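You operate a simulated robot arm through the tools that you are given. There is no shell and no other tool. Be economical: measure what you need, move in short steps, check, and stop when the job is done.

You run a simulated robot arm. Do the job below in one go: nothing can be reset, and whatever is moved stays where it is left.

JOB
Put two of the discs from the grey table on the tiled table. Put the band from the top of the green cabinet on the top of the sump bench. Fetch the labelled carton and set it on the low left shelf of the grey rack. Put the 92 pulley from the grey table on the shelf of the blue bench and the 57 pulley on the green table. Open the clips box lid. Any order will do. Set down upright: band, labelled carton, pulley.
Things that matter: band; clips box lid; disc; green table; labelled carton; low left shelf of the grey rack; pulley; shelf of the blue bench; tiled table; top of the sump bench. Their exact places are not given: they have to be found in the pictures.

The check looks at the end state, three seconds after you hand in, the way a careful person would. Anything else that was tipped, shoved, dropped, spilled or broken makes it a failure. Lids that push on must go on centred and level and be pressed home; caps that screw on are set level and turned clockwise until they are tight.

ROBOT AND FRAMES
A 7-joint arm with a two-finger parallel gripper on a trunk, on a base that drives. Base frame: it is fixed to the floor where the robot stands at the start and does not move with it; the origin is under the middle of the robot, x ahead of it, y to its left, z up; the surface under the hand at the start is at about z = 800. Units: mm, degrees, N and s.
With the tool pointing down near the work surface it reaches from about 220 to 740 mm from the robot's upright axis, wherever it stands. Its first joint turns from -166.0 to 166.0 degrees. Places, roughly: band (5x12x11 cm) [-100, 2100, 900]; clips box lid [-2300, 3200, 900]; disc [500, 0, 750]; green table [-2100, 300, 800]; labelled carton [250, 2250, 1000]; low left shelf of the grey rack [3900, 5600, 400]; pulley [1250, 500, 750]; shelf of the blue bench [3900, 1600, 400]; tiled table [1000, -3400, 800]; top of the sump bench [-1800, 2300, 800]. Payload 1.57 kg.
The tool frame sits at the grasp point between the pads (the TCP): z along the fingers, y along the line on which they close. The tips reach 30 mm beyond it. Largest opening 110 mm; finger width 24, thickness 12; the body of the gripper, 48 by 112 mm, starts 78 mm behind the TCP.
Orientation is that of the tool frame in the base frame, as [roll, pitch, yaw] about the fixed x, y, z axes, in that order (R = Rz(yaw) Ry(pitch) Rx(roll)). With the fingers straight down and closing along the base's y, the tool's x points along the base's -x, its y along +y and its z along -z.

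CONTROLS
- The arm moves only by the tool nudge_tool. Its argument "commands" is a list of rows, each a list of 2 entries, a list of its own where there are three numbers: the shift along the tool's x, y, z in mm, then the turn, a rotation vector about the tool's x, y, z in degrees. In form: [[[dx, dy, dz], [rx, ry, rz]], ...]. A call has 1 to 20 rows; each row is the pose to reach, as a shift and turn from the pose commanded when the call began, along the tool's axes at that moment. "gripper" is the opening, from 0 (shut) to 1 (fully open), set as the call begins (left out, the last holds). Each row takes 0.2 s and may step no farther than 50 mm and 8.6 degrees from the row before; otherwise, or with a gripper value out of range, the whole call is refused. Where a pose cannot be reached the arm comes as near as it can. A force on the tool above 40 N (or 10 N above the force at the start of the call, whichever is more), or a blocked arm, ends the call early, and 0.2 s more pass. Each finger travels about 45 mm/s and halts on what it meets, pressing with about 25 N; the grip force reading is that of the motor and also rises with nothing between the fingers. The clock runs only during rows and for 0.2 s after the last one: add rows that repeat a pose to give the fingers time. It gives the time, the measured TCP pose, the force on the tool (base axes), the opening and the grip force at its end, in the units of the frame above (readings bear some noise), with the torque about the TCP (base axes, N m) and any sound that the robot's microphone picked up.
- Cameras (640 x 400 px; columns grow to the right, rows downward): "scene" is now at [15.8, 144.6, 1503.3]; the picture's right is [-0.14, -0.99, 0.00], its down [-0.79, 0.11, -0.60] and it looks along [0.60, -0.08, -0.80] (base axes); focal length 268 px, centre (320, 200). "wrist" rides on the gripper at [70, 16, -141] in the tool frame; the picture's right is [-0.23, 0.97, 0.00], its down [-0.86, -0.20, -0.48] and it looks along [-0.47, -0.11, 0.88] (tool axes); focal length 222 px, centre (320, 200).
- capture(camera): a new picture of that camera. It takes no simulated time.
- raise_lower(by): slides the trunk up (or, below 0, down) by that many mm; the arm and the scene camera ride with it, the base frame stays. It gives what a move gives, with no picture.
- base_move(legs): drives the robot by 1 to 6 legs, each [ahead, turn to the left] in mm and degrees, along the robot's own axes; the way and the turn of a leg run together, so that a leg with both is an arc; at most 1500 mm and 180 degrees a leg. The arm and the cameras ride along, it lands a little off, and it stops where it bumps. It gives what a move gives.
- head_to(pan, tilt): turns the head with the scene camera to pan (to the left, within 155 degrees either way) and tilt (down, from -29 to 69), counted from straight ahead of the robot. It gives what a move gives.
- pixel_to_xyz(camera, pixels): for up to 12 pixels [column, row] of the newest picture of that camera ("zoom" is the newest enlarged one), the place [x, y, z] in the base frame of the surface seen there, good to about 2 mm. It takes no simulated time.
- inspect(camera, box): a new picture of the part [left, top, right, bottom] of that camera's present view, enlarged. It takes no simulated time.
- sign_off(): hands the job in; it is judged then, once.

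Go step by step. Measure first, check grasps and placings, and put right what went wrong. The budget is 131 turns and 136 pictures, counting those below and the enlarged ones. Unless the task says otherwise, let go and move clear before handing in.

The tools are called after ">>>" by a JSON object that holds its "op" and its "data". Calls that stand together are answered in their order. nudge_tool: Moves the arm, as the interface text tells. Its arguments: {"type":"object","properties":{"commands":{"type":"array","items":{"type":"array"}},"gripper":{"type":"number"}},"required":["commands"]} The other tools are called the same way: raise_lower (by) slides the trunk up or down; base_move (legs) drives the base; head_to (pan, tilt) turns the head that bears the scene camera; capture (camera) takes a picture; pixel_to_xyz (camera, pixels) gives the place of the surface under pixels of a picture; inspect (camera, box) takes an enlarged picture of a part of a camera's view; sign_off () hands the job in.

At the start:

```text
t: 0.0
tool_pos: [501.5, 158.1, 1036.7]
orientation: [-180.0, 0.1, 180.0]
wrist_force: [-0.1, -0.5, 0.3]
wrist_torque: [0.01, 0.01, -0.01]
finger_gap: 109.9
grasp_force: 0.0
trunk travel left (down, up): [-450.0, 140.0]
robot x, y, heading: [0.6, -0.7, -0.0]
head pan, tilt: [-7.8, 52.8]
```

scene: 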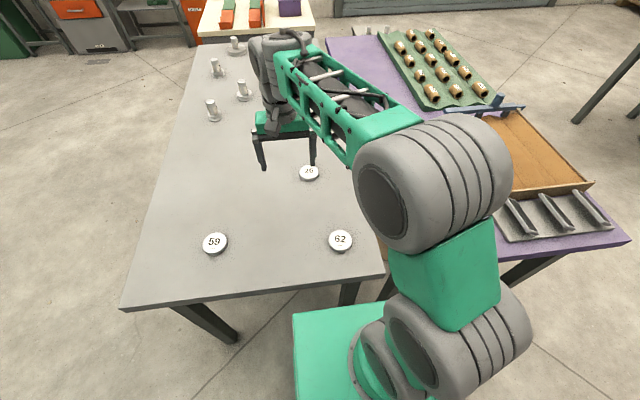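
wrist: 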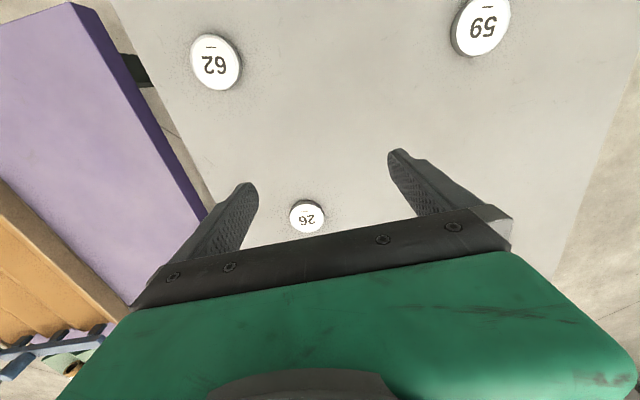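

The scene picture shows three discs at (214,243), (340,240), (309,172) and pulleys near (212,110), (243,90), (216,68), (235,45). I'll measure them and enlarge.

>>> {"op": "pixel_to_xyz", "data": {"camera": "scene", "pixels": [[214, 243], [340, 240], [309, 172], [212, 118], [243, 95], [216, 73], [235, 50], [200, 200], [122, 308], [384, 276], [212, 103], [243, 82]]}}

>>> {"op": "inspect", "data": {"camera": "scene", "box": [180, 20, 280, 130]}}

>>> {"op": "inspect", "data": {"camera": "scene", "box": [180, 150, 380, 280]}}

```text
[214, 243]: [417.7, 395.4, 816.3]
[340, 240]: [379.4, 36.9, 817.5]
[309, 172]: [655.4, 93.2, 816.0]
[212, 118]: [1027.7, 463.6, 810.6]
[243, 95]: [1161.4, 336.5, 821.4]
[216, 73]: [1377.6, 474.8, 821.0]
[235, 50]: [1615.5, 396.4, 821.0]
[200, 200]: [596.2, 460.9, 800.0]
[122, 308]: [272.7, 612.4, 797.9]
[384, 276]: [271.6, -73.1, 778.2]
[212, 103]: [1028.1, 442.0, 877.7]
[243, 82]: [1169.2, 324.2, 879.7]
```

```text
3.64 times, centred on (230, 75) of scene
```

zoom: 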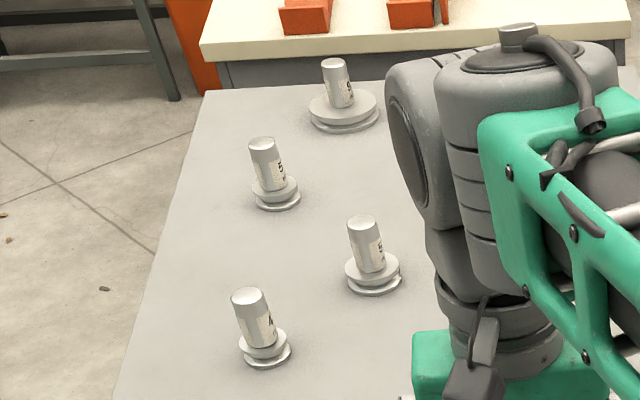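

```text
3.08 times, centred on (280, 215) of scene
```

zoom: 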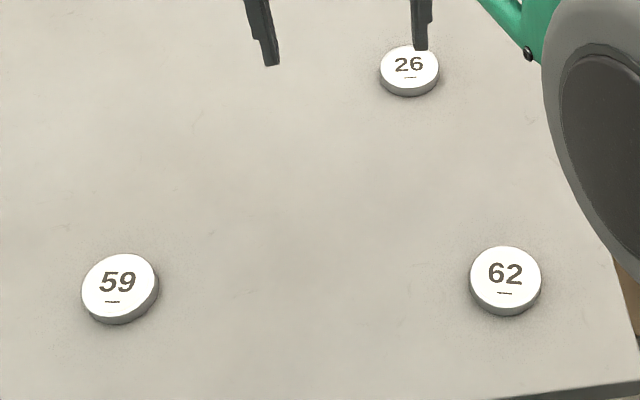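

The discs top at z≈816 and the pulleys stand with stems up to z≈880; the numbers aren't readable yet. I'll look round with the head.

>>> {"op": "head_to", "data": {"pan": 0, "tilt": 18}}

>>> {"op": "capture", "data": {"camera": "scene"}}

>>> {"op": "head_to", "data": {"pan": 80, "tilt": 18}}

>>> {"op": "capture", "data": {"camera": "scene"}}

>>> {"op": "head_to", "data": {"pan": 150, "tilt": 18}}

>>> {"op": "capture", "data": {"camera": "scene"}}

>>> {"op": "head_to", "data": {"pan": -80, "tilt": 18}}

>>> {"op": "capture", "data": {"camera": "scene"}}

>>> {"op": "head_to", "data": {"pan": -150, "tilt": 18}}

>>> {"op": "capture", "data": {"camera": "scene"}}

```text
t: 1.0
tool_pos: [502.7, 159.3, 1038.8]
orientation: [-180.0, -0.1, 180.0]
wrist_force: [-0.3, 0.2, -0.2]
wrist_torque: [0.0, -0.03, -0.02]
finger_gap: 110.0
grasp_force: 0.1
trunk travel left (down, up): [-450.0, 140.0]
robot x, y, heading: [1.2, -0.7, -0.0]
head pan, tilt: [0.0, 18.0]
```

```text
131 pictures are left
```

scene: 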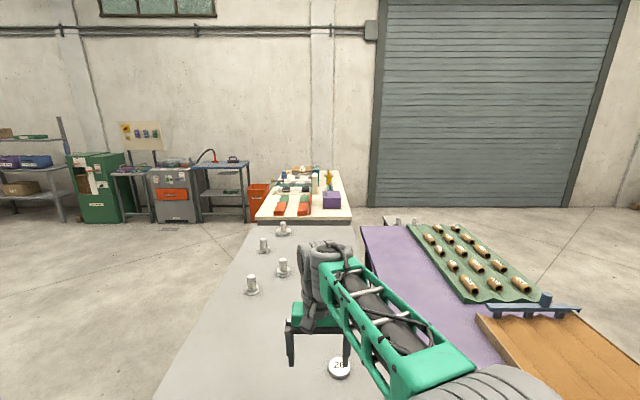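

```text
t: 2.5
tool_pos: [502.2, 157.8, 1037.7]
orientation: [180.0, 0.0, 180.0]
wrist_force: [0.2, 0.9, -0.7]
wrist_torque: [0.02, 0.03, 0.02]
finger_gap: 109.6
grasp_force: 0.0
trunk travel left (down, up): [-450.0, 140.0]
robot x, y, heading: [-2.7, -0.3, 0.2]
head pan, tilt: [80.0, 18.0]
```

```text
130 pictures are left
```

scene: 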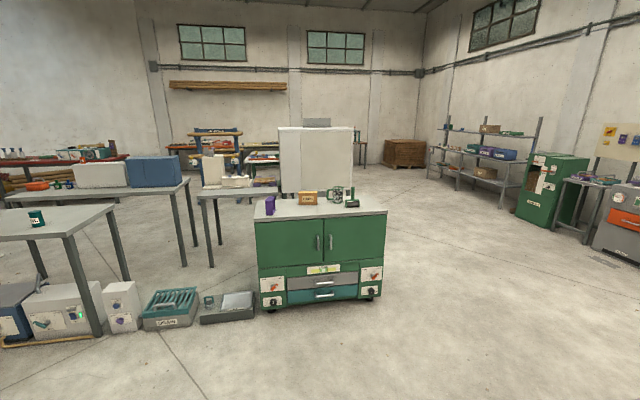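

```text
t: 4.0
tool_pos: [501.2, 158.6, 1037.7]
orientation: [-180.0, 0.0, 180.0]
wrist_force: [0.0, -0.2, 0.1]
wrist_torque: [-0.01, 0.03, -0.04]
finger_gap: 109.8
grasp_force: 0.1
trunk travel left (down, up): [-450.0, 140.0]
robot x, y, heading: [-0.4, 0.6, -0.1]
head pan, tilt: [150.0, 18.0]
```

```text
129 pictures are left
```

scene: 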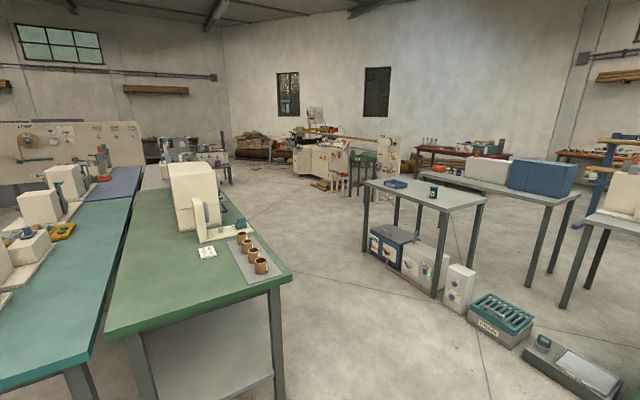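

```text
t: 7.2
tool_pos: [501.8, 157.6, 1036.6]
orientation: [180.0, 0.1, -179.9]
wrist_force: [-0.4, 0.2, -0.4]
wrist_torque: [0.0, 0.01, 0.03]
finger_gap: 110.0
grasp_force: 0.1
trunk travel left (down, up): [-450.0, 140.0]
robot x, y, heading: [0.4, 0.5, 0.1]
head pan, tilt: [-80.0, 18.0]
```

```text
128 pictures are left
```

scene: 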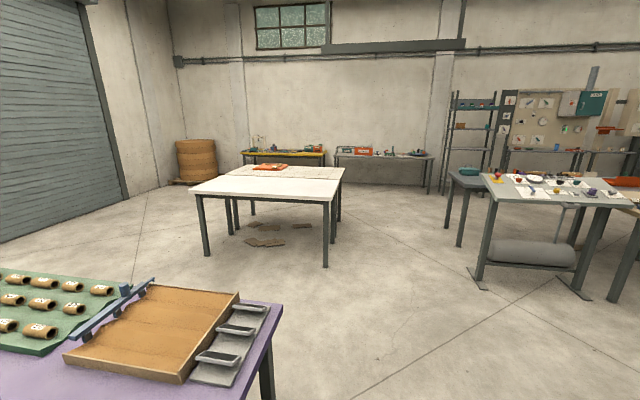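

```text
t: 8.6
tool_pos: [501.0, 158.7, 1037.4]
orientation: [-180.0, 0.0, 180.0]
wrist_force: [-0.1, 1.0, -0.1]
wrist_torque: [-0.04, 0.01, 0.01]
finger_gap: 110.0
grasp_force: 0.0
trunk travel left (down, up): [-450.0, 140.0]
robot x, y, heading: [2.0, 4.5, 0.0]
head pan, tilt: [-150.0, 18.0]
```

```text
127 pictures are left
```

scene: 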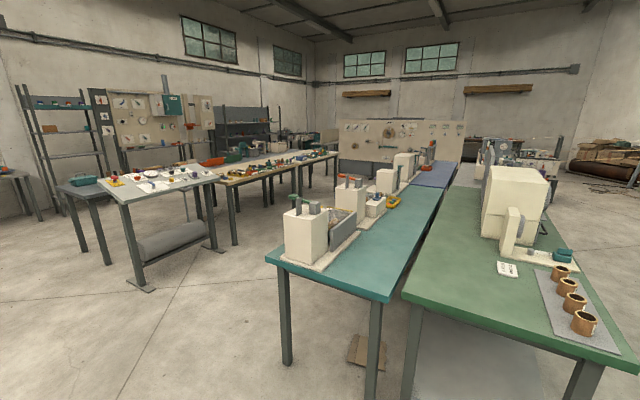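

The room is mapped roughly: green table with bushings behind-left, green cabinet at left, tiled table at right. I'll measure key spots in the views.

>>> {"op": "pixel_to_xyz", "data": {"camera": "scene", "pixels": [[270, 260], [385, 300], [405, 295], [605, 352], [590, 300], [560, 268], [500, 270], [440, 260], [420, 320], [130, 200], [200, 175], [285, 365]]}}

>>> {"op": "head_to", "data": {"pan": -80, "tilt": 18}}

>>> {"op": "capture", "data": {"camera": "scene"}}

>>> {"op": "pixel_to_xyz", "data": {"camera": "scene", "pixels": [[190, 190], [330, 202], [345, 168], [245, 165], [230, 182], [300, 190], [265, 166], [325, 265], [280, 305], [210, 255], [479, 283], [240, 385]]}}

>>> {"op": "inspect", "data": {"camera": "scene", "box": [180, 130, 360, 270]}}

>>> {"op": "head_to", "data": {"pan": 115, "tilt": 18}}

>>> {"op": "capture", "data": {"camera": "scene"}}

```text
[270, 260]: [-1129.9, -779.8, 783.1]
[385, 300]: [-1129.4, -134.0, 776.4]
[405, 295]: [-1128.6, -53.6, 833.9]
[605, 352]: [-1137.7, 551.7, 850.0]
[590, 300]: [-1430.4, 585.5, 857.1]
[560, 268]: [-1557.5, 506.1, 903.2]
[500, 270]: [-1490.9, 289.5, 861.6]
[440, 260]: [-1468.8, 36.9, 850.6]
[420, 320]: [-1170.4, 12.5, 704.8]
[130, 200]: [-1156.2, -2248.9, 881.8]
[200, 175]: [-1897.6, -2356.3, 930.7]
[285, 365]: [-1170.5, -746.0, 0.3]
```

```text
t: 10.1
tool_pos: [501.6, 158.2, 1037.5]
orientation: [179.9, 0.0, -180.0]
wrist_force: [0.2, 0.2, 0.0]
wrist_torque: [0.04, 0.01, 0.0]
finger_gap: 110.3
grasp_force: 0.1
trunk travel left (down, up): [-450.0, 140.0]
robot x, y, heading: [0.2, -2.6, -0.0]
head pan, tilt: [-80.0, 18.0]
```

```text
126 pictures are left
```

scene: 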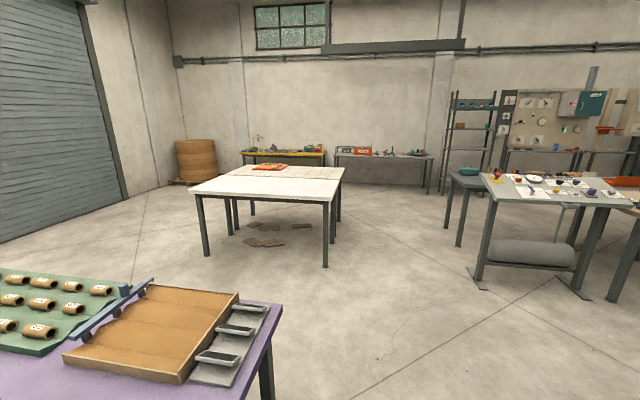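

```text
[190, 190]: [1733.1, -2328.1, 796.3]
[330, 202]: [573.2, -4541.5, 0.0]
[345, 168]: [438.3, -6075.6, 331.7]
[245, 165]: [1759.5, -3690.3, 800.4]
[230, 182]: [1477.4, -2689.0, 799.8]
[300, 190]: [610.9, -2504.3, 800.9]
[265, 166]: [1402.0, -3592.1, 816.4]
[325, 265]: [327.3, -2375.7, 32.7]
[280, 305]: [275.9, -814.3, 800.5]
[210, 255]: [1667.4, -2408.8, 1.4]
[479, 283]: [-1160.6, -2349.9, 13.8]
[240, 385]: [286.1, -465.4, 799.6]
```

```text
2.86 times, centred on (270, 200) of scene
```

zoom: 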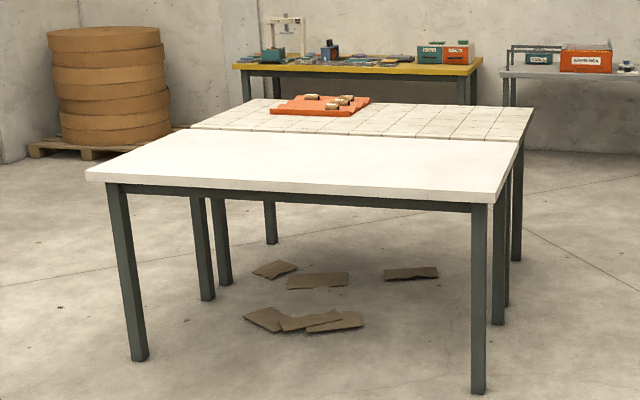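

```text
t: 12.9
tool_pos: [502.0, 158.3, 1036.7]
orientation: [-180.0, 0.0, 180.0]
wrist_force: [-0.7, 0.3, -0.3]
wrist_torque: [-0.01, 0.0, -0.02]
finger_gap: 110.0
grasp_force: 0.2
trunk travel left (down, up): [-450.0, 140.0]
robot x, y, heading: [-3.1, -0.0, 0.1]
head pan, tilt: [115.0, 18.0]
```

```text
124 pictures are left
```

scene: 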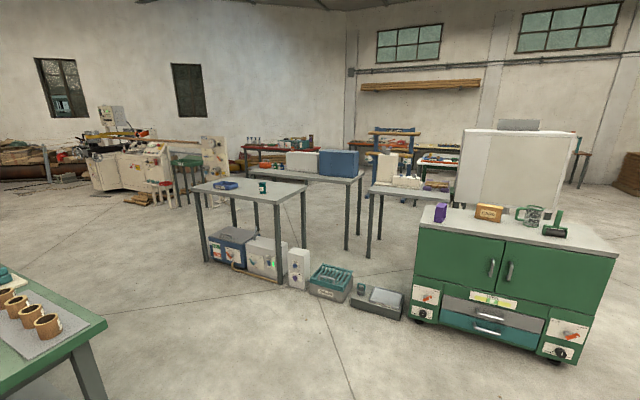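

The tiled table sits beyond the white table (x≈400–1760, y≈-3700 to -3080), reachable from its near -x end. Now measuring the sump/cabinet area.

>>> {"op": "pixel_to_xyz", "data": {"camera": "scene", "pixels": [[440, 213], [489, 213], [440, 236], [600, 258], [530, 215], [195, 187], [277, 202], [306, 185], [263, 188], [225, 184], [262, 172], [355, 178]]}}

>>> {"op": "inspect", "data": {"camera": "scene", "box": [180, 110, 420, 310]}}

>>> {"op": "inspect", "data": {"camera": "scene", "box": [400, 120, 620, 280]}}

>>> {"op": "inspect", "data": {"camera": "scene", "box": [230, 110, 470, 200]}}

```text
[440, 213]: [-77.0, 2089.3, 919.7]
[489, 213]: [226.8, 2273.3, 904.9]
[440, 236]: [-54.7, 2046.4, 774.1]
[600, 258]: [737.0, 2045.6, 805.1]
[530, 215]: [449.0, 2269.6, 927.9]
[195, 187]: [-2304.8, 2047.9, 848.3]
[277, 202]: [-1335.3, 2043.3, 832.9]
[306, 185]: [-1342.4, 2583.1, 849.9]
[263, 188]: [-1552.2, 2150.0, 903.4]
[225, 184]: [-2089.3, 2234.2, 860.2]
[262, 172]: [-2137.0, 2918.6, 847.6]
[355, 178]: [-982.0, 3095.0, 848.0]
```

```text
2.00 times, centred on (300, 210) of scene
```

zoom: 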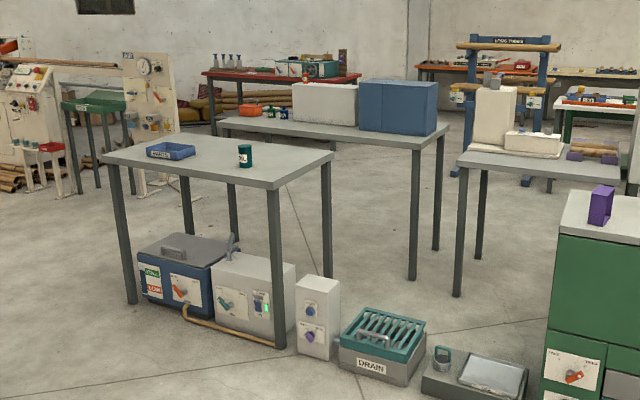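

```text
2.50 times, centred on (510, 200) of scene
```

zoom: 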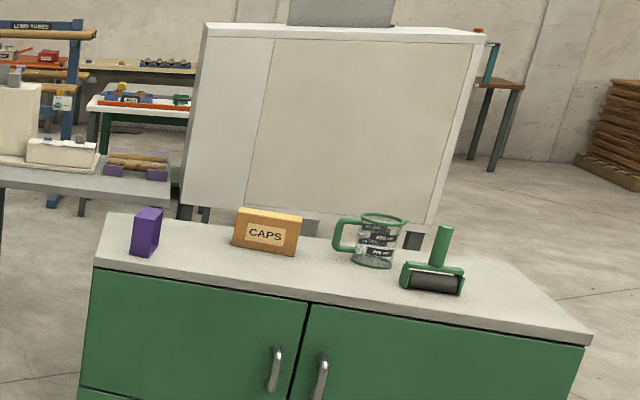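

```text
2.67 times, centred on (350, 155) of scene
```

zoom: 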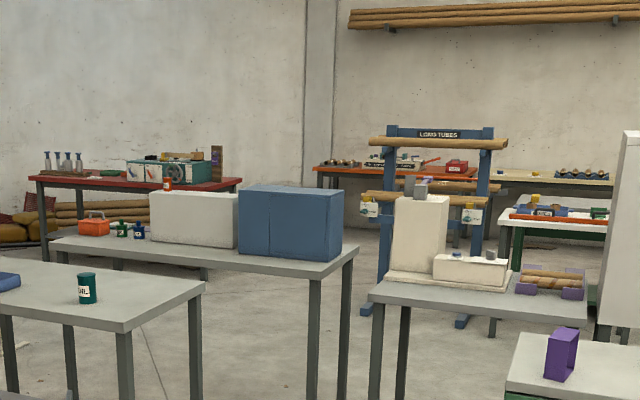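

The CAPS carton and purple band are on the green cabinet; the sump bench is x≈-2300…-1340, y≈2050…2580, z≈849. Now refine the disc centres with the wrist picture.

>>> {"op": "capture", "data": {"camera": "wrist"}}

>>> {"op": "pixel_to_xyz", "data": {"camera": "wrist", "pixels": [[192, 61], [241, 65], [217, 36], [213, 85], [215, 61], [290, 217], [325, 214], [307, 202], [307, 228], [307, 216]]}}

>>> {"op": "inspect", "data": {"camera": "wrist", "box": [180, 20, 340, 240]}}

```text
120 pictures are left
```

wrist: 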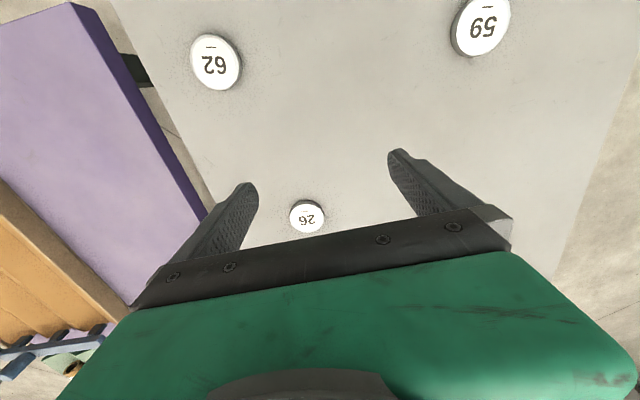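

```text
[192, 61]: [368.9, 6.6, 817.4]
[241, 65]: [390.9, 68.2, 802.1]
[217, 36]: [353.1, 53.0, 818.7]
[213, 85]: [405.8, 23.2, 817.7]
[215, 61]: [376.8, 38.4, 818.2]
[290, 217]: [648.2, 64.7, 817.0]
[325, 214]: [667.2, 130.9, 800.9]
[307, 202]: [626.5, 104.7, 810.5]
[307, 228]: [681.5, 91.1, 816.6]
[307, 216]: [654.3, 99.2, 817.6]
```

```text
1.82 times, centred on (260, 130) of wrist
```

zoom: 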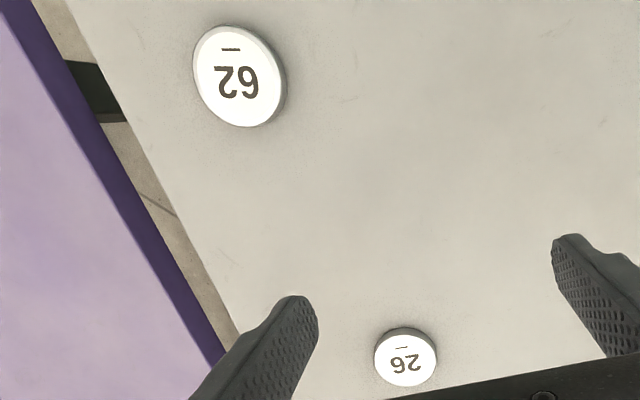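

Disc 26 centre ≈(655,96), Ø≈62; disc 62 at ≈(377,37). I move over disc 26 and go down with the gripper open.

>>> {"op": "nudge_tool", "data": {"commands": [[[-38.5, -15.5, 0], [0, 0, 0]], [[-77, -31, 0], [0, 0, 0]], [[-115, -46.5, 0], [0, 0, 0]], [[-154, -62, 0], [0, 0, 0]], [[-154, -62, 45], [0, 0, 0]], [[-154, -62, 90], [0, 0, 0]], [[-154, -62, 135], [0, 0, 0]], [[-154, -62, 135], [0, 0, 0]]], "gripper": 1}}

>>> {"op": "capture", "data": {"camera": "wrist"}}

```text
t: 14.7
tool_pos: [654.9, 97.2, 902.2]
orientation: [180.0, 0.0, -180.0]
wrist_force: [0.2, 0.3, 0.4]
wrist_torque: [0.01, 0.0, 0.02]
finger_gap: 110.2
grasp_force: 0.0
trunk travel left (down, up): [-450.0, 140.0]
robot x, y, heading: [0.6, -0.8, 0.0]
head pan, tilt: [115.0, 18.0]
```

```text
118 pictures are left
```

wrist: 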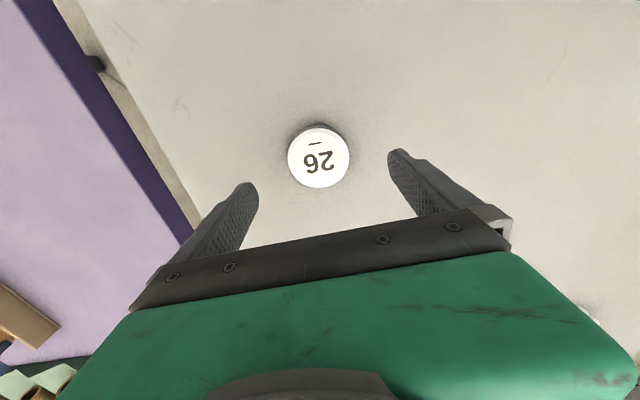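

Disc 26 is centred between the pads at (319,156). Going down 70 mm, closing, then lifting.

>>> {"op": "nudge_tool", "data": {"commands": [[[0, 0, 40], [0, 0, 0]], [[0, 0, 69], [0, 0, 0]], [[0, 0, 69], [0, 0, 0]]]}}

>>> {"op": "nudge_tool", "data": {"commands": [[[0, 0, 0], [0, 0, 0]], [[0, 0, 0], [0, 0, 0]], [[0, 0, 0], [0, 0, 0]], [[0, 0, 0], [0, 0, 0]], [[0, 0, 0], [0, 0, 0]], [[0, 0, 0], [0, 0, 0]]], "gripper": 0.3}}

>>> {"op": "nudge_tool", "data": {"commands": [[[0, 0, -45], [0, 0, 0]], [[0, 0, -90], [0, 0, 0]], [[0, 0, -135], [0, 0, 0]], [[45, 0, -160], [0, 0, 0]], [[90, 0, -160], [0, 0, 0]], [[135, 0, -160], [0, 0, 0]], [[180, 0, -160], [0, 0, 0]], [[220, 0, -160], [0, 0, 0]]]}}

>>> {"op": "capture", "data": {"camera": "wrist"}}

```text
t: 15.5
tool_pos: [654.8, 96.8, 832.9]
orientation: [180.0, 0.0, 180.0]
wrist_force: [1.2, 0.3, 0.7]
wrist_torque: [0.02, 0.03, 0.01]
finger_gap: 110.1
grasp_force: 0.1
trunk travel left (down, up): [-450.0, 140.0]
robot x, y, heading: [-0.5, -2.3, 0.0]
head pan, tilt: [115.0, 18.0]
```

```text
t: 16.9
tool_pos: [655.4, 98.0, 834.1]
orientation: [179.9, -0.1, -180.0]
wrist_force: [0.2, 0.2, 0.8]
wrist_torque: [0.03, 0.0, 0.03]
finger_gap: 66.7
grasp_force: 25.2
trunk travel left (down, up): [-450.0, 140.0]
robot x, y, heading: [2.8, 0.6, 0.3]
head pan, tilt: [115.0, 18.0]
```

```text
refused: row 4 steps farther than a row can; nothing moved
```

```text
117 pictures are left
```

wrist: 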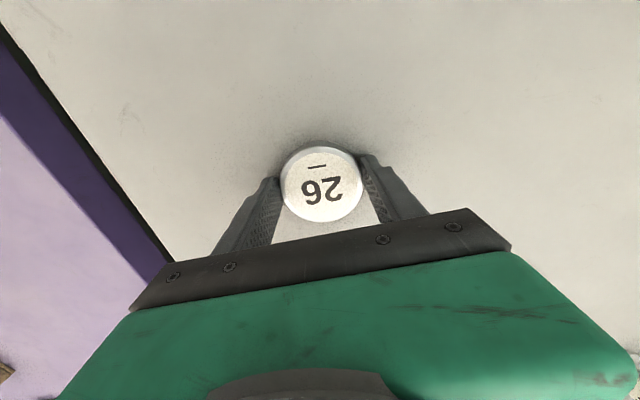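

Disc gripped (gap 66.7). Lift in legal steps, retract, then drive: back, turn right, and go down to the tiled table's end.

>>> {"op": "nudge_tool", "data": {"commands": [[[0, 0, -45], [0, 0, 0]], [[0, 0, -90], [0, 0, 0]], [[0, 0, -135], [0, 0, 0]], [[35, 0, -165], [0, 0, 0]], [[80, 0, -165], [0, 0, 0]], [[125, 0, -165], [0, 0, 0]], [[170, 0, -165], [0, 0, 0]], [[215, 0, -165], [0, 0, 0]], [[255, 0, -165], [0, 0, 0]]]}}

>>> {"op": "base_move", "data": {"legs": [[-350, 0], [0, -90], [1500, 0], [1500, 0], [400, 0], [0, 90]]}}

>>> {"op": "head_to", "data": {"pan": 0, "tilt": 35}}

>>> {"op": "capture", "data": {"camera": "scene"}}

>>> {"op": "capture", "data": {"camera": "wrist"}}

```text
t: 18.9
tool_pos: [400.6, 96.3, 996.0]
orientation: [180.0, -0.1, 179.9]
wrist_force: [0.9, 0.4, -1.0]
wrist_torque: [0.0, 0.05, 0.0]
finger_gap: 66.9
grasp_force: 25.5
trunk travel left (down, up): [-450.0, 140.0]
robot x, y, heading: [-1.0, 3.9, -0.3]
head pan, tilt: [115.0, 18.0]
```

```text
t: 45.1
tool_pos: [206.6, -3329.6, 996.9]
orientation: [180.0, 0.0, -177.5]
wrist_force: [-0.5, 0.2, -1.3]
wrist_torque: [-0.01, 0.03, 0.01]
finger_gap: 66.6
grasp_force: 25.7
trunk travel left (down, up): [-450.0, 140.0]
robot x, y, heading: [-186.0, -3443.5, 2.6]
head pan, tilt: [115.0, 18.0]
```

```text
t: 47.1
tool_pos: [206.9, -3330.6, 996.9]
orientation: [180.0, 0.0, -177.5]
wrist_force: [0.2, -0.7, -0.1]
wrist_torque: [0.01, 0.03, 0.03]
finger_gap: 66.5
grasp_force: 25.3
trunk travel left (down, up): [-450.0, 140.0]
robot x, y, heading: [-190.0, -3442.5, 2.4]
head pan, tilt: [0.0, 35.0]
```

```text
116 pictures are left
```

scene: 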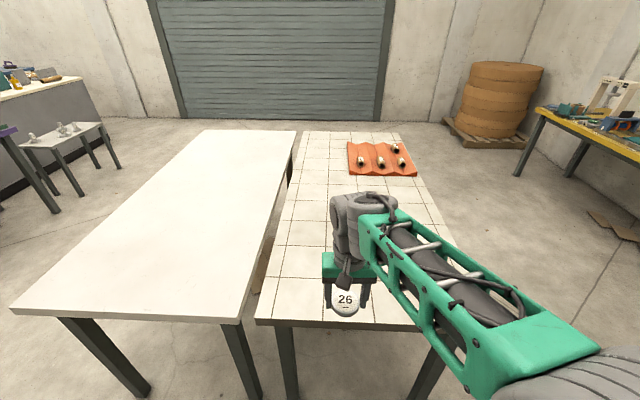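

```text
115 pictures are left
```

wrist: 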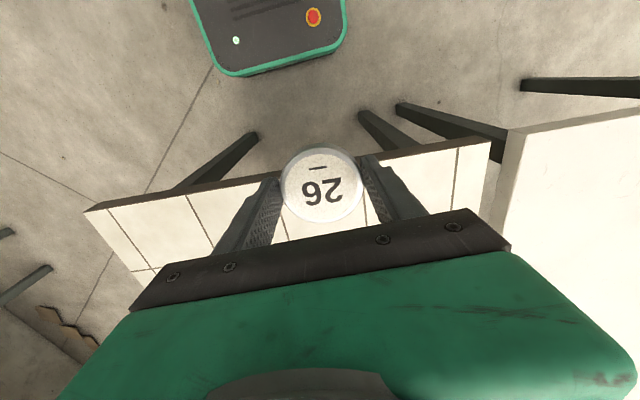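

The tiled table is right ahead, its near edge around rows 320 of the scene picture. Measure it.

>>> {"op": "pixel_to_xyz", "data": {"camera": "scene", "pixels": [[260, 318], [280, 318], [300, 300], [320, 230], [400, 323], [300, 240], [420, 230], [360, 318]]}}

>>> {"op": "pixel_to_xyz", "data": {"camera": "wrist", "pixels": [[120, 220], [470, 160], [268, 68], [320, 55], [300, 240], [400, 160]]}}

```text
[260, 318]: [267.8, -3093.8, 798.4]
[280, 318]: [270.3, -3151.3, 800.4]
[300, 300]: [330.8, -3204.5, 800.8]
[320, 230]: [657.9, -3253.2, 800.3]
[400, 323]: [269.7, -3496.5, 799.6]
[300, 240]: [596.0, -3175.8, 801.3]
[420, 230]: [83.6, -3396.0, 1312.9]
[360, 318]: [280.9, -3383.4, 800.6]
```

```text
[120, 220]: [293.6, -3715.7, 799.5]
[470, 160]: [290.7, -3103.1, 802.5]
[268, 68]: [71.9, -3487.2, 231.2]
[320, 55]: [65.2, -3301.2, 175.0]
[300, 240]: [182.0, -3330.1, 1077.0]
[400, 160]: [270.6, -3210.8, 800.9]
```

Table top z≈800, x from 270, y −3720…−3085. Move 200 forward, lower 162, release, and retreat.

>>> {"op": "nudge_tool", "data": {"commands": [[[-50, 0, 0], [0, 0, 0]], [[-100, 0, 0], [0, 0, 0]], [[-150, 0, 0], [0, 0, 0]], [[-200, 0, 0], [0, 0, 0]], [[-200, 0, 45], [0, 0, 0]], [[-200, 0, 90], [0, 0, 0]], [[-200, 0, 130], [0, 0, 0]], [[-200, 0, 155], [0, 0, 0]], [[-200, 0, 162], [0, 0, 0]], [[-200, 0, 162], [0, 0, 0]]]}}

>>> {"op": "nudge_tool", "data": {"commands": [[[0, 0, 0], [0, 0, 0]], [[0, 0, 0], [0, 0, 0]], [[0, 0, 0], [0, 0, 0]]], "gripper": 1}}

>>> {"op": "nudge_tool", "data": {"commands": [[[0, 0, -45], [0, 0, 0]], [[0, 0, -90], [0, 0, 0]], [[0, 0, -135], [0, 0, 0]], [[0, 0, -165], [0, 0, 0]], [[50, 0, -165], [0, 0, 0]], [[100, 0, -165], [0, 0, 0]], [[150, 0, -165], [0, 0, 0]], [[190, 0, -165], [0, 0, 0]]]}}

>>> {"op": "capture", "data": {"camera": "scene"}}

```text
t: 49.3
tool_pos: [406.9, -3321.0, 833.4]
orientation: [180.0, 0.0, -177.4]
wrist_force: [-0.6, 0.6, 0.1]
wrist_torque: [0.01, -0.04, -0.01]
finger_gap: 66.7
grasp_force: 25.4
trunk travel left (down, up): [-450.0, 140.0]
robot x, y, heading: [-187.5, -3440.9, 2.3]
head pan, tilt: [0.0, 35.0]
```

```text
t: 50.1
tool_pos: [406.1, -3320.0, 834.5]
orientation: [-180.0, 0.0, -177.5]
wrist_force: [0.3, -0.4, 0.1]
wrist_torque: [0.03, 0.04, 0.01]
finger_gap: 109.9
grasp_force: 0.1
trunk travel left (down, up): [-450.0, 140.0]
robot x, y, heading: [-190.0, -3436.6, 2.4]
head pan, tilt: [0.0, 35.0]
```

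```text
t: 51.9
tool_pos: [211.2, -3328.8, 1001.2]
orientation: [-179.9, 0.0, -177.5]
wrist_force: [0.2, 0.3, -0.5]
wrist_torque: [0.04, -0.02, -0.05]
finger_gap: 110.1
grasp_force: 0.1
trunk travel left (down, up): [-450.0, 140.0]
robot x, y, heading: [-189.4, -3440.4, 2.6]
head pan, tilt: [0.0, 35.0]
```

```text
114 pictures are left
```

scene: 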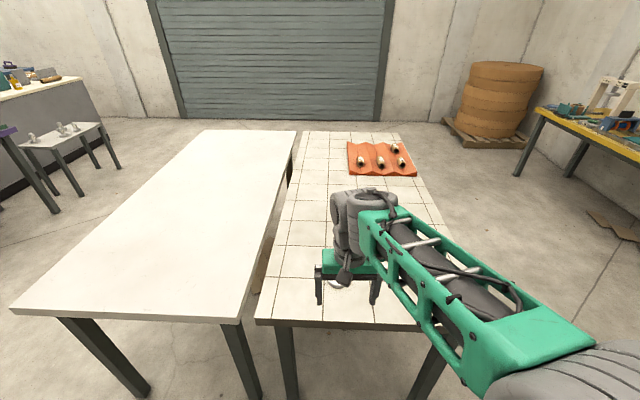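

Disc 26 is on the tiled table. Driving back to the grey table for disc 62.

>>> {"op": "base_move", "data": {"legs": [[0, 88.5], [1500, 0], [1500, 0], [440, 0], [0, -90]]}}

>>> {"op": "head_to", "data": {"pan": 0, "tilt": 50}}

>>> {"op": "capture", "data": {"camera": "scene"}}

>>> {"op": "pixel_to_xyz", "data": {"camera": "scene", "pixels": [[320, 200]]}}

```text
t: 76.3
tool_pos: [69.3, 104.6, 999.4]
orientation: [180.0, 0.0, -178.2]
wrist_force: [-0.4, 0.0, -0.3]
wrist_torque: [-0.03, 0.03, -0.01]
finger_gap: 110.0
grasp_force: 0.0
trunk travel left (down, up): [-450.0, 140.0]
robot x, y, heading: [-336.0, -4.0, 1.9]
head pan, tilt: [0.0, 35.0]
```

```text
t: 77.0
tool_pos: [69.0, 105.0, 1000.8]
orientation: [-180.0, 0.0, -178.2]
wrist_force: [-0.4, 0.6, 1.0]
wrist_torque: [-0.01, -0.02, -0.02]
finger_gap: 110.0
grasp_force: 0.1
trunk travel left (down, up): [-450.0, 140.0]
robot x, y, heading: [-333.1, -6.0, 1.6]
head pan, tilt: [0.0, 50.0]
```

```text
113 pictures are left
```

scene: 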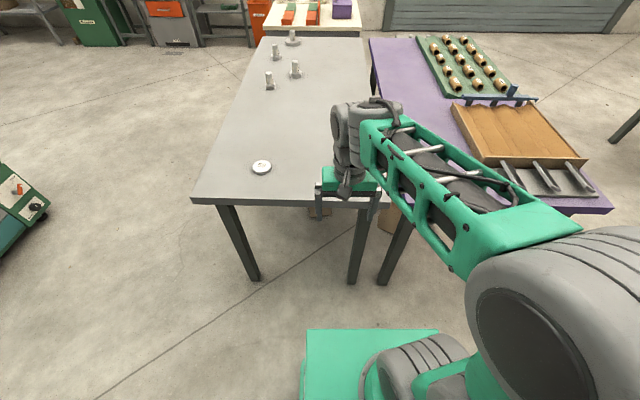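

```text
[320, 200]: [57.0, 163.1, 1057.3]
```

Robot at (-334,-5). Moving ahead 270 and then viewing with the wrist camera.

>>> {"op": "base_move", "data": {"legs": [[270, -1.7]]}}

>>> {"op": "capture", "data": {"camera": "wrist"}}

```text
t: 78.9
tool_pos: [341.7, 95.9, 1001.3]
orientation: [-180.0, 0.0, -179.9]
wrist_force: [0.1, 0.0, -0.5]
wrist_torque: [-0.01, -0.01, 0.02]
finger_gap: 110.2
grasp_force: 0.0
trunk travel left (down, up): [-450.0, 140.0]
robot x, y, heading: [-63.9, 0.8, 0.0]
head pan, tilt: [0.0, 50.0]
```

```text
112 pictures are left
```

wrist: 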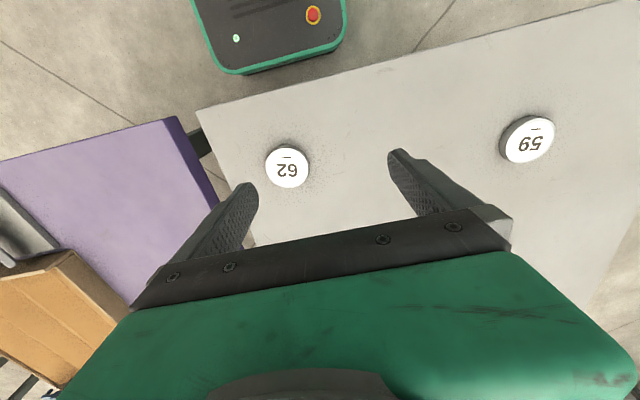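

Disc 62 at (287,167). Shift (-36,-58) in tool axes, lower to ~900 and check.

>>> {"op": "pixel_to_xyz", "data": {"camera": "wrist", "pixels": [[266, 167], [308, 167], [287, 149], [287, 187]]}}

>>> {"op": "nudge_tool", "data": {"commands": [[[-18, -29, 0], [0, 0, 0]], [[-36, -58, 0], [0, 0, 0]], [[-36, -58, 45], [0, 0, 0]], [[-36, -58, 90], [0, 0, 0]], [[-36, -58, 100], [0, 0, 0]], [[-36, -58, 100], [0, 0, 0]]]}}

>>> {"op": "capture", "data": {"camera": "wrist"}}

```text
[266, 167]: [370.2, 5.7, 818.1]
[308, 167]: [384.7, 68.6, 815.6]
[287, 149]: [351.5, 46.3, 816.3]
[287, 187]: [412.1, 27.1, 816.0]
```

```text
t: 80.3
tool_pos: [377.2, 40.3, 899.8]
orientation: [180.0, 0.0, -179.9]
wrist_force: [0.4, -0.2, -0.4]
wrist_torque: [-0.04, -0.01, -0.02]
finger_gap: 110.1
grasp_force: 0.0
trunk travel left (down, up): [-450.0, 140.0]
robot x, y, heading: [-64.9, 0.6, -0.0]
head pan, tilt: [0.0, 50.0]
```

```text
111 pictures are left
```

wrist: 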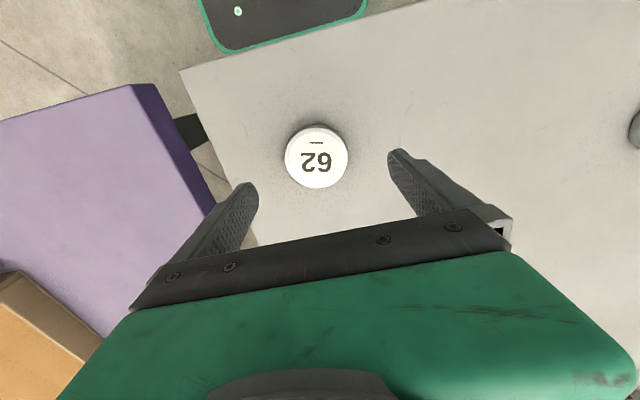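

Well centred. Grasp, lift and drive again to the tiled table's end, slightly farther down.

>>> {"op": "nudge_tool", "data": {"commands": [[[-3, 0, 40], [0, 0, 0]], [[-3, 0, 66], [0, 0, 0]], [[-3, 0, 66], [0, 0, 0]]]}}

>>> {"op": "nudge_tool", "data": {"commands": [[[0, 0, 0], [0, 0, 0]], [[0, 0, 0], [0, 0, 0]], [[0, 0, 0], [0, 0, 0]], [[0, 0, 0], [0, 0, 0]], [[0, 0, 0], [0, 0, 0]], [[0, 0, 0], [0, 0, 0]]], "gripper": 0.3}}

>>> {"op": "nudge_tool", "data": {"commands": [[[0, 0, -45], [0, 0, 0]], [[0, 0, -90], [0, 0, 0]], [[0, 0, -135], [0, 0, 0]], [[0, 0, -165], [0, 0, 0]], [[0, 0, -165], [0, 0, 0]]]}}

>>> {"op": "base_move", "data": {"legs": [[-250, 0], [0, -90], [1500, 0], [1500, 0], [500, 0], [0, 90]]}}

>>> {"op": "head_to", "data": {"pan": 0, "tilt": 40}}

>>> {"op": "capture", "data": {"camera": "scene"}}

```text
t: 81.1
tool_pos: [381.5, 39.7, 834.3]
orientation: [-180.0, -0.1, -179.9]
wrist_force: [0.2, -0.2, 0.4]
wrist_torque: [0.02, 0.02, 0.01]
finger_gap: 109.9
grasp_force: 0.0
trunk travel left (down, up): [-450.0, 140.0]
robot x, y, heading: [-65.8, -5.0, -0.0]
head pan, tilt: [0.0, 50.0]
```

```text
t: 82.5
tool_pos: [380.1, 39.2, 835.3]
orientation: [-180.0, 0.0, -179.9]
wrist_force: [0.4, 0.1, 0.9]
wrist_torque: [0.0, -0.06, 0.0]
finger_gap: 65.1
grasp_force: 25.5
trunk travel left (down, up): [-450.0, 140.0]
robot x, y, heading: [-63.2, 0.4, 0.4]
head pan, tilt: [0.0, 50.0]
```

```text
t: 83.7
tool_pos: [384.2, 40.4, 999.8]
orientation: [180.0, 0.1, -179.9]
wrist_force: [1.0, -0.2, -0.6]
wrist_torque: [0.03, 0.02, -0.02]
finger_gap: 65.0
grasp_force: 25.3
trunk travel left (down, up): [-450.0, 140.0]
robot x, y, heading: [-65.0, 1.8, 0.1]
head pan, tilt: [0.0, 50.0]
```

```text
t: 109.9
tool_pos: [146.4, -3455.8, 1001.2]
orientation: [-179.9, -0.1, -177.5]
wrist_force: [0.2, -1.7, -0.9]
wrist_torque: [-0.01, -0.04, -0.02]
finger_gap: 65.1
grasp_force: 25.0
trunk travel left (down, up): [-450.0, 140.0]
robot x, y, heading: [-299.8, -3511.2, 2.4]
head pan, tilt: [0.0, 50.0]
```

```text
t: 110.7
tool_pos: [145.1, -3456.8, 1000.4]
orientation: [180.0, 0.1, -177.6]
wrist_force: [0.9, -0.5, -1.2]
wrist_torque: [-0.02, 0.02, -0.01]
finger_gap: 64.9
grasp_force: 25.1
trunk travel left (down, up): [-450.0, 140.0]
robot x, y, heading: [-301.0, -3513.9, 2.6]
head pan, tilt: [0.0, 40.0]
```

```text
110 pictures are left
```

scene: 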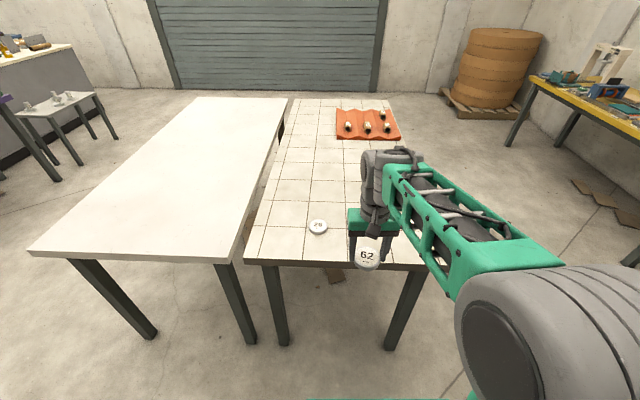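

Disc 26 sits flat at (318,226). Drive 100 ahead, then place 62 about 160 mm to its right.

>>> {"op": "base_move", "data": {"legs": [[100, 0]]}}

>>> {"op": "nudge_tool", "data": {"commands": [[[-43, -12, 0], [0, 0, 0]], [[-86, -24, 0], [0, 0, 0]], [[-129, -36, 0], [0, 0, 0]], [[-170, -45, 0], [0, 0, 0]], [[-170, -45, 45], [0, 0, 0]], [[-170, -45, 90], [0, 0, 0]], [[-170, -45, 130], [0, 0, 0]], [[-170, -45, 155], [0, 0, 0]], [[-170, -45, 164.5], [0, 0, 0]], [[-170, -45, 164.5], [0, 0, 0]]]}}

>>> {"op": "nudge_tool", "data": {"commands": [[[0, 0, 0], [0, 0, 0]], [[0, 0, 0], [0, 0, 0]], [[0, 0, 0], [0, 0, 0]]], "gripper": 1}}

>>> {"op": "nudge_tool", "data": {"commands": [[[0, 0, -45], [0, 0, 0]], [[0, 0, -90], [0, 0, 0]], [[0, 0, -135], [0, 0, 0]], [[0, 0, -165], [0, 0, 0]], [[45, 20, -165], [0, 0, 0]], [[90, 40, -165], [0, 0, 0]], [[135, 60, -165], [0, 0, 0]]]}}

>>> {"op": "capture", "data": {"camera": "scene"}}

>>> {"op": "capture", "data": {"camera": "wrist"}}

```text
t: 111.8
tool_pos: [245.8, -3452.0, 999.8]
orientation: [180.0, -0.1, -177.6]
wrist_force: [0.3, -0.6, -0.4]
wrist_torque: [0.04, 0.0, 0.02]
finger_gap: 65.0
grasp_force: 24.6
trunk travel left (down, up): [-450.0, 140.0]
robot x, y, heading: [-199.6, -3510.1, 2.2]
head pan, tilt: [0.0, 40.0]
```

```text
t: 114.0
tool_pos: [417.9, -3490.8, 835.2]
orientation: [180.0, -0.1, -177.6]
wrist_force: [-1.3, 0.1, -0.9]
wrist_torque: [0.0, 0.01, -0.03]
finger_gap: 65.1
grasp_force: 25.5
trunk travel left (down, up): [-450.0, 140.0]
robot x, y, heading: [-200.0, -3509.3, 2.2]
head pan, tilt: [0.0, 40.0]
```

```text
t: 114.8
tool_pos: [417.8, -3490.2, 835.6]
orientation: [180.0, 0.0, -177.6]
wrist_force: [0.0, -0.1, -0.2]
wrist_torque: [0.03, 0.02, -0.02]
finger_gap: 109.9
grasp_force: 0.1
trunk travel left (down, up): [-450.0, 140.0]
robot x, y, heading: [-199.8, -3506.5, 2.2]
head pan, tilt: [0.0, 40.0]
```

```text
t: 116.4
tool_pos: [278.5, -3437.6, 999.6]
orientation: [179.9, 0.0, -177.6]
wrist_force: [-0.3, 0.3, 0.1]
wrist_torque: [-0.01, 0.02, 0.01]
finger_gap: 110.0
grasp_force: 0.1
trunk travel left (down, up): [-450.0, 140.0]
robot x, y, heading: [-203.2, -3507.1, 2.5]
head pan, tilt: [0.0, 40.0]
```

```text
109 pictures are left
```

scene: 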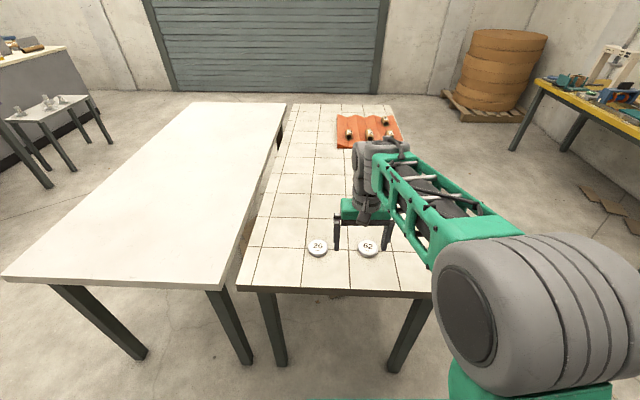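

```text
108 pictures are left
```

wrist: 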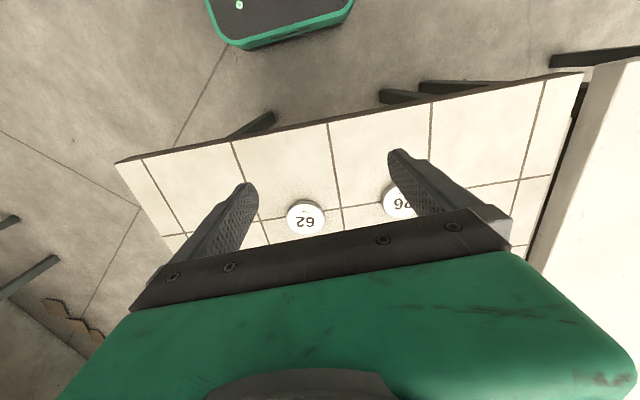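

Both discs lie flat on the tiled table. Now drive round to the +y side of the grey table for the pulleys, in two stages.

>>> {"op": "base_move", "data": {"legs": [[-100, 0], [0, 88], [1500, 0], [1500, 0], [1480, 0], [0, -90]]}}

```text
t: 146.0
tool_pos: [255.6, 957.4, 999.6]
orientation: [179.9, 0.0, 176.9]
wrist_force: [-0.6, -0.4, -0.3]
wrist_torque: [-0.01, 0.04, -0.02]
finger_gap: 110.0
grasp_force: 0.0
trunk travel left (down, up): [-450.0, 140.0]
robot x, y, heading: [-230.1, 935.9, -3.3]
head pan, tilt: [0.0, 40.0]
```

Robot at (-230,936), heading −3.3°. Straighten, go east 1600, face the table.

>>> {"op": "base_move", "data": {"legs": [[0, 4.3], [800, 0], [800, 0], [0, -91]]}}

>>> {"op": "head_to", "data": {"pan": 0, "tilt": 50}}

>>> {"op": "capture", "data": {"camera": "scene"}}

```text
t: 158.8
tool_pos: [1433.4, 493.0, 1000.3]
orientation: [-180.0, 0.0, 87.7]
wrist_force: [-0.6, -0.7, 0.0]
wrist_torque: [0.02, 0.0, 0.03]
finger_gap: 110.2
grasp_force: 0.1
trunk travel left (down, up): [-450.0, 140.0]
robot x, y, heading: [1400.6, 977.8, -92.2]
head pan, tilt: [0.0, 40.0]
```

```text
t: 159.5
tool_pos: [1433.4, 492.4, 998.8]
orientation: [180.0, 0.0, 87.7]
wrist_force: [-0.4, 0.7, -0.1]
wrist_torque: [-0.04, 0.01, 0.04]
finger_gap: 109.9
grasp_force: 0.0
trunk travel left (down, up): [-450.0, 140.0]
robot x, y, heading: [1401.9, 976.4, -92.4]
head pan, tilt: [0.0, 50.0]
```

```text
107 pictures are left
```

scene: 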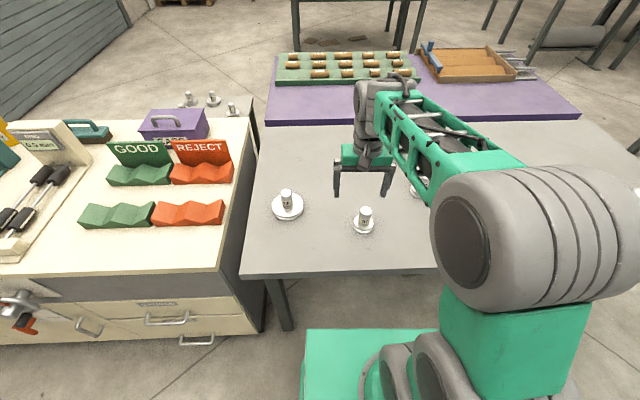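

The big pulley is at (287,203), another at (365,218). Inspect labels and take the wrist picture.

>>> {"op": "inspect", "data": {"camera": "scene", "box": [265, 180, 385, 240]}}

>>> {"op": "inspect", "data": {"camera": "scene", "box": [385, 160, 445, 210]}}

>>> {"op": "capture", "data": {"camera": "wrist"}}

>>> {"op": "pixel_to_xyz", "data": {"camera": "scene", "pixels": [[287, 192], [287, 210], [272, 208], [303, 208], [287, 218], [365, 208], [364, 226], [353, 224], [374, 224], [364, 233]]}}

```text
5.33 times, centred on (325, 210) of scene
```

zoom: 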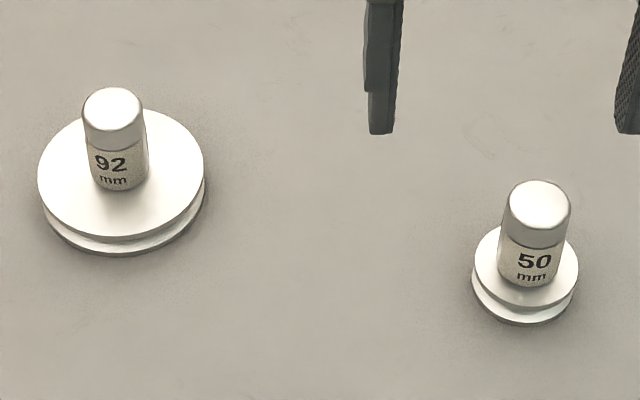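

```text
8.00 times, centred on (415, 185) of scene
```

zoom: 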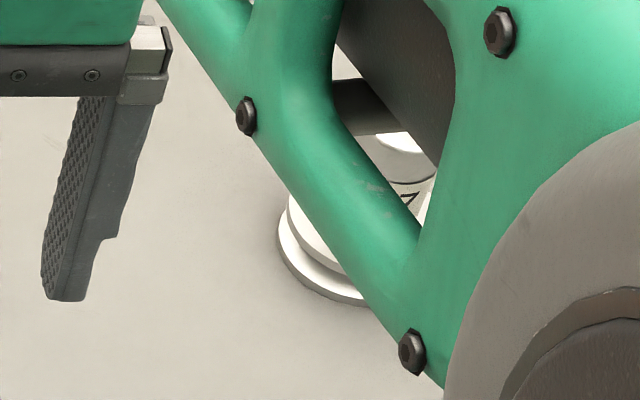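

```text
104 pictures are left
```

wrist: 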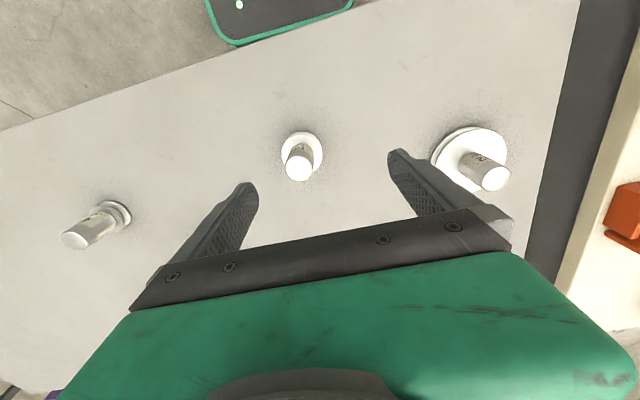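

```text
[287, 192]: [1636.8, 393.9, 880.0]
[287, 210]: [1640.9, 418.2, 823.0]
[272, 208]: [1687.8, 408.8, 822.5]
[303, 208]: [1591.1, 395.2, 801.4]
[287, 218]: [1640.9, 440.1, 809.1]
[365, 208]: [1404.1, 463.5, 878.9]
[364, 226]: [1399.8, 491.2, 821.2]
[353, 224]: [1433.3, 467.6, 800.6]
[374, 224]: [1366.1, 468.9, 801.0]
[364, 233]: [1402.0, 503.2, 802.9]
```

The big pulley reads 92 mm, the near one 50 mm; the 57 must be at ≈(1161,336). Move over the 92 stem at ≈(1637,396) and check.

>>> {"op": "nudge_tool", "data": {"commands": [[[-18, 42, 0], [0, 0, 0]], [[-36, 84, 0], [0, 0, 0]], [[-54, 126, 0], [0, 0, 0]], [[-72, 168, 0], [0, 0, 0]], [[-88, 207, 0], [0, 0, 0]], [[-88, 207, 35], [0, 0, 0]], [[-88, 207, 70], [0, 0, 0]], [[-88, 207, 70], [0, 0, 0]]]}}

>>> {"op": "capture", "data": {"camera": "wrist"}}

>>> {"op": "pixel_to_xyz", "data": {"camera": "wrist", "pixels": [[320, 190], [310, 190], [330, 190], [320, 180], [320, 200]]}}

>>> {"op": "capture", "data": {"camera": "scene"}}

```text
t: 161.3
tool_pos: [1636.4, 397.1, 928.2]
orientation: [-179.9, 0.1, 87.7]
wrist_force: [-1.0, 1.2, -0.3]
wrist_torque: [0.01, -0.03, 0.01]
finger_gap: 109.9
grasp_force: 0.1
trunk travel left (down, up): [-450.0, 140.0]
robot x, y, heading: [1403.9, 982.4, -92.1]
head pan, tilt: [0.0, 50.0]
```

```text
103 pictures are left
```

wrist: 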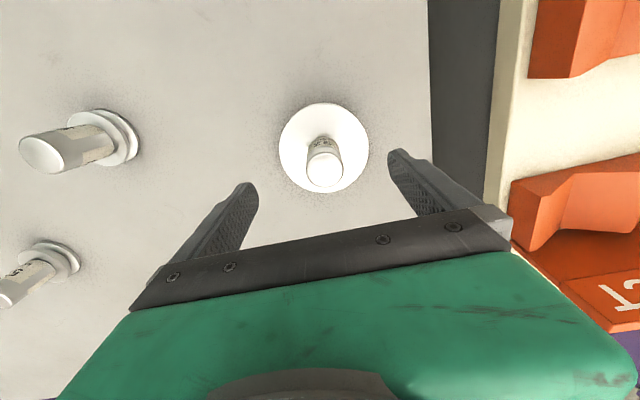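

```text
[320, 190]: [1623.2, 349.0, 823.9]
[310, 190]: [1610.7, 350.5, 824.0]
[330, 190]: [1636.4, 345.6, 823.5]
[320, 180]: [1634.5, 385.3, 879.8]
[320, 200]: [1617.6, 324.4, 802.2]
```

```text
102 pictures are left
```

scene: 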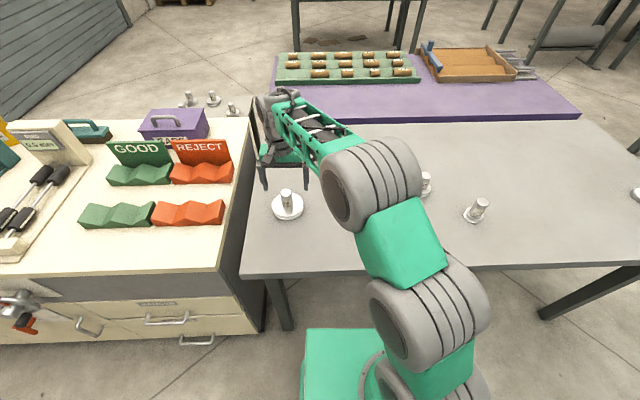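

Stem top in wrist view is at (324,168); measure its centre.

>>> {"op": "pixel_to_xyz", "data": {"camera": "wrist", "pixels": [[324, 169], [310, 169], [339, 168], [324, 156], [324, 182], [282, 150], [366, 145]]}}

>>> {"op": "inspect", "data": {"camera": "scene", "box": [410, 160, 500, 230]}}

```text
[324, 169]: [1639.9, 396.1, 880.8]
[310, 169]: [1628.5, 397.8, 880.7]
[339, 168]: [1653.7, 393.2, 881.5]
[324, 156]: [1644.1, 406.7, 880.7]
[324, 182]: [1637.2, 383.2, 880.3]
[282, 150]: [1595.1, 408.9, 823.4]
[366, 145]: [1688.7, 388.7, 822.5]
```

```text
5.71 times, centred on (455, 195) of scene
```

zoom: 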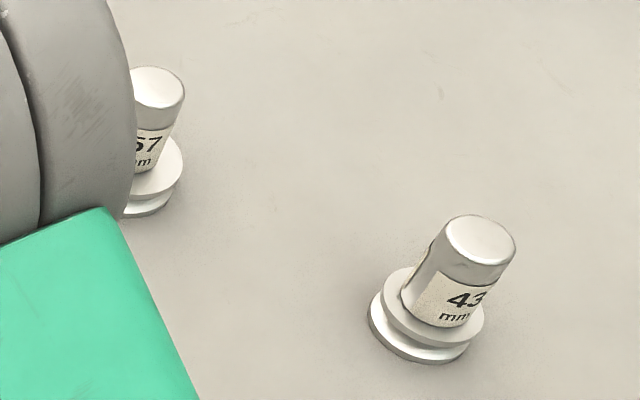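

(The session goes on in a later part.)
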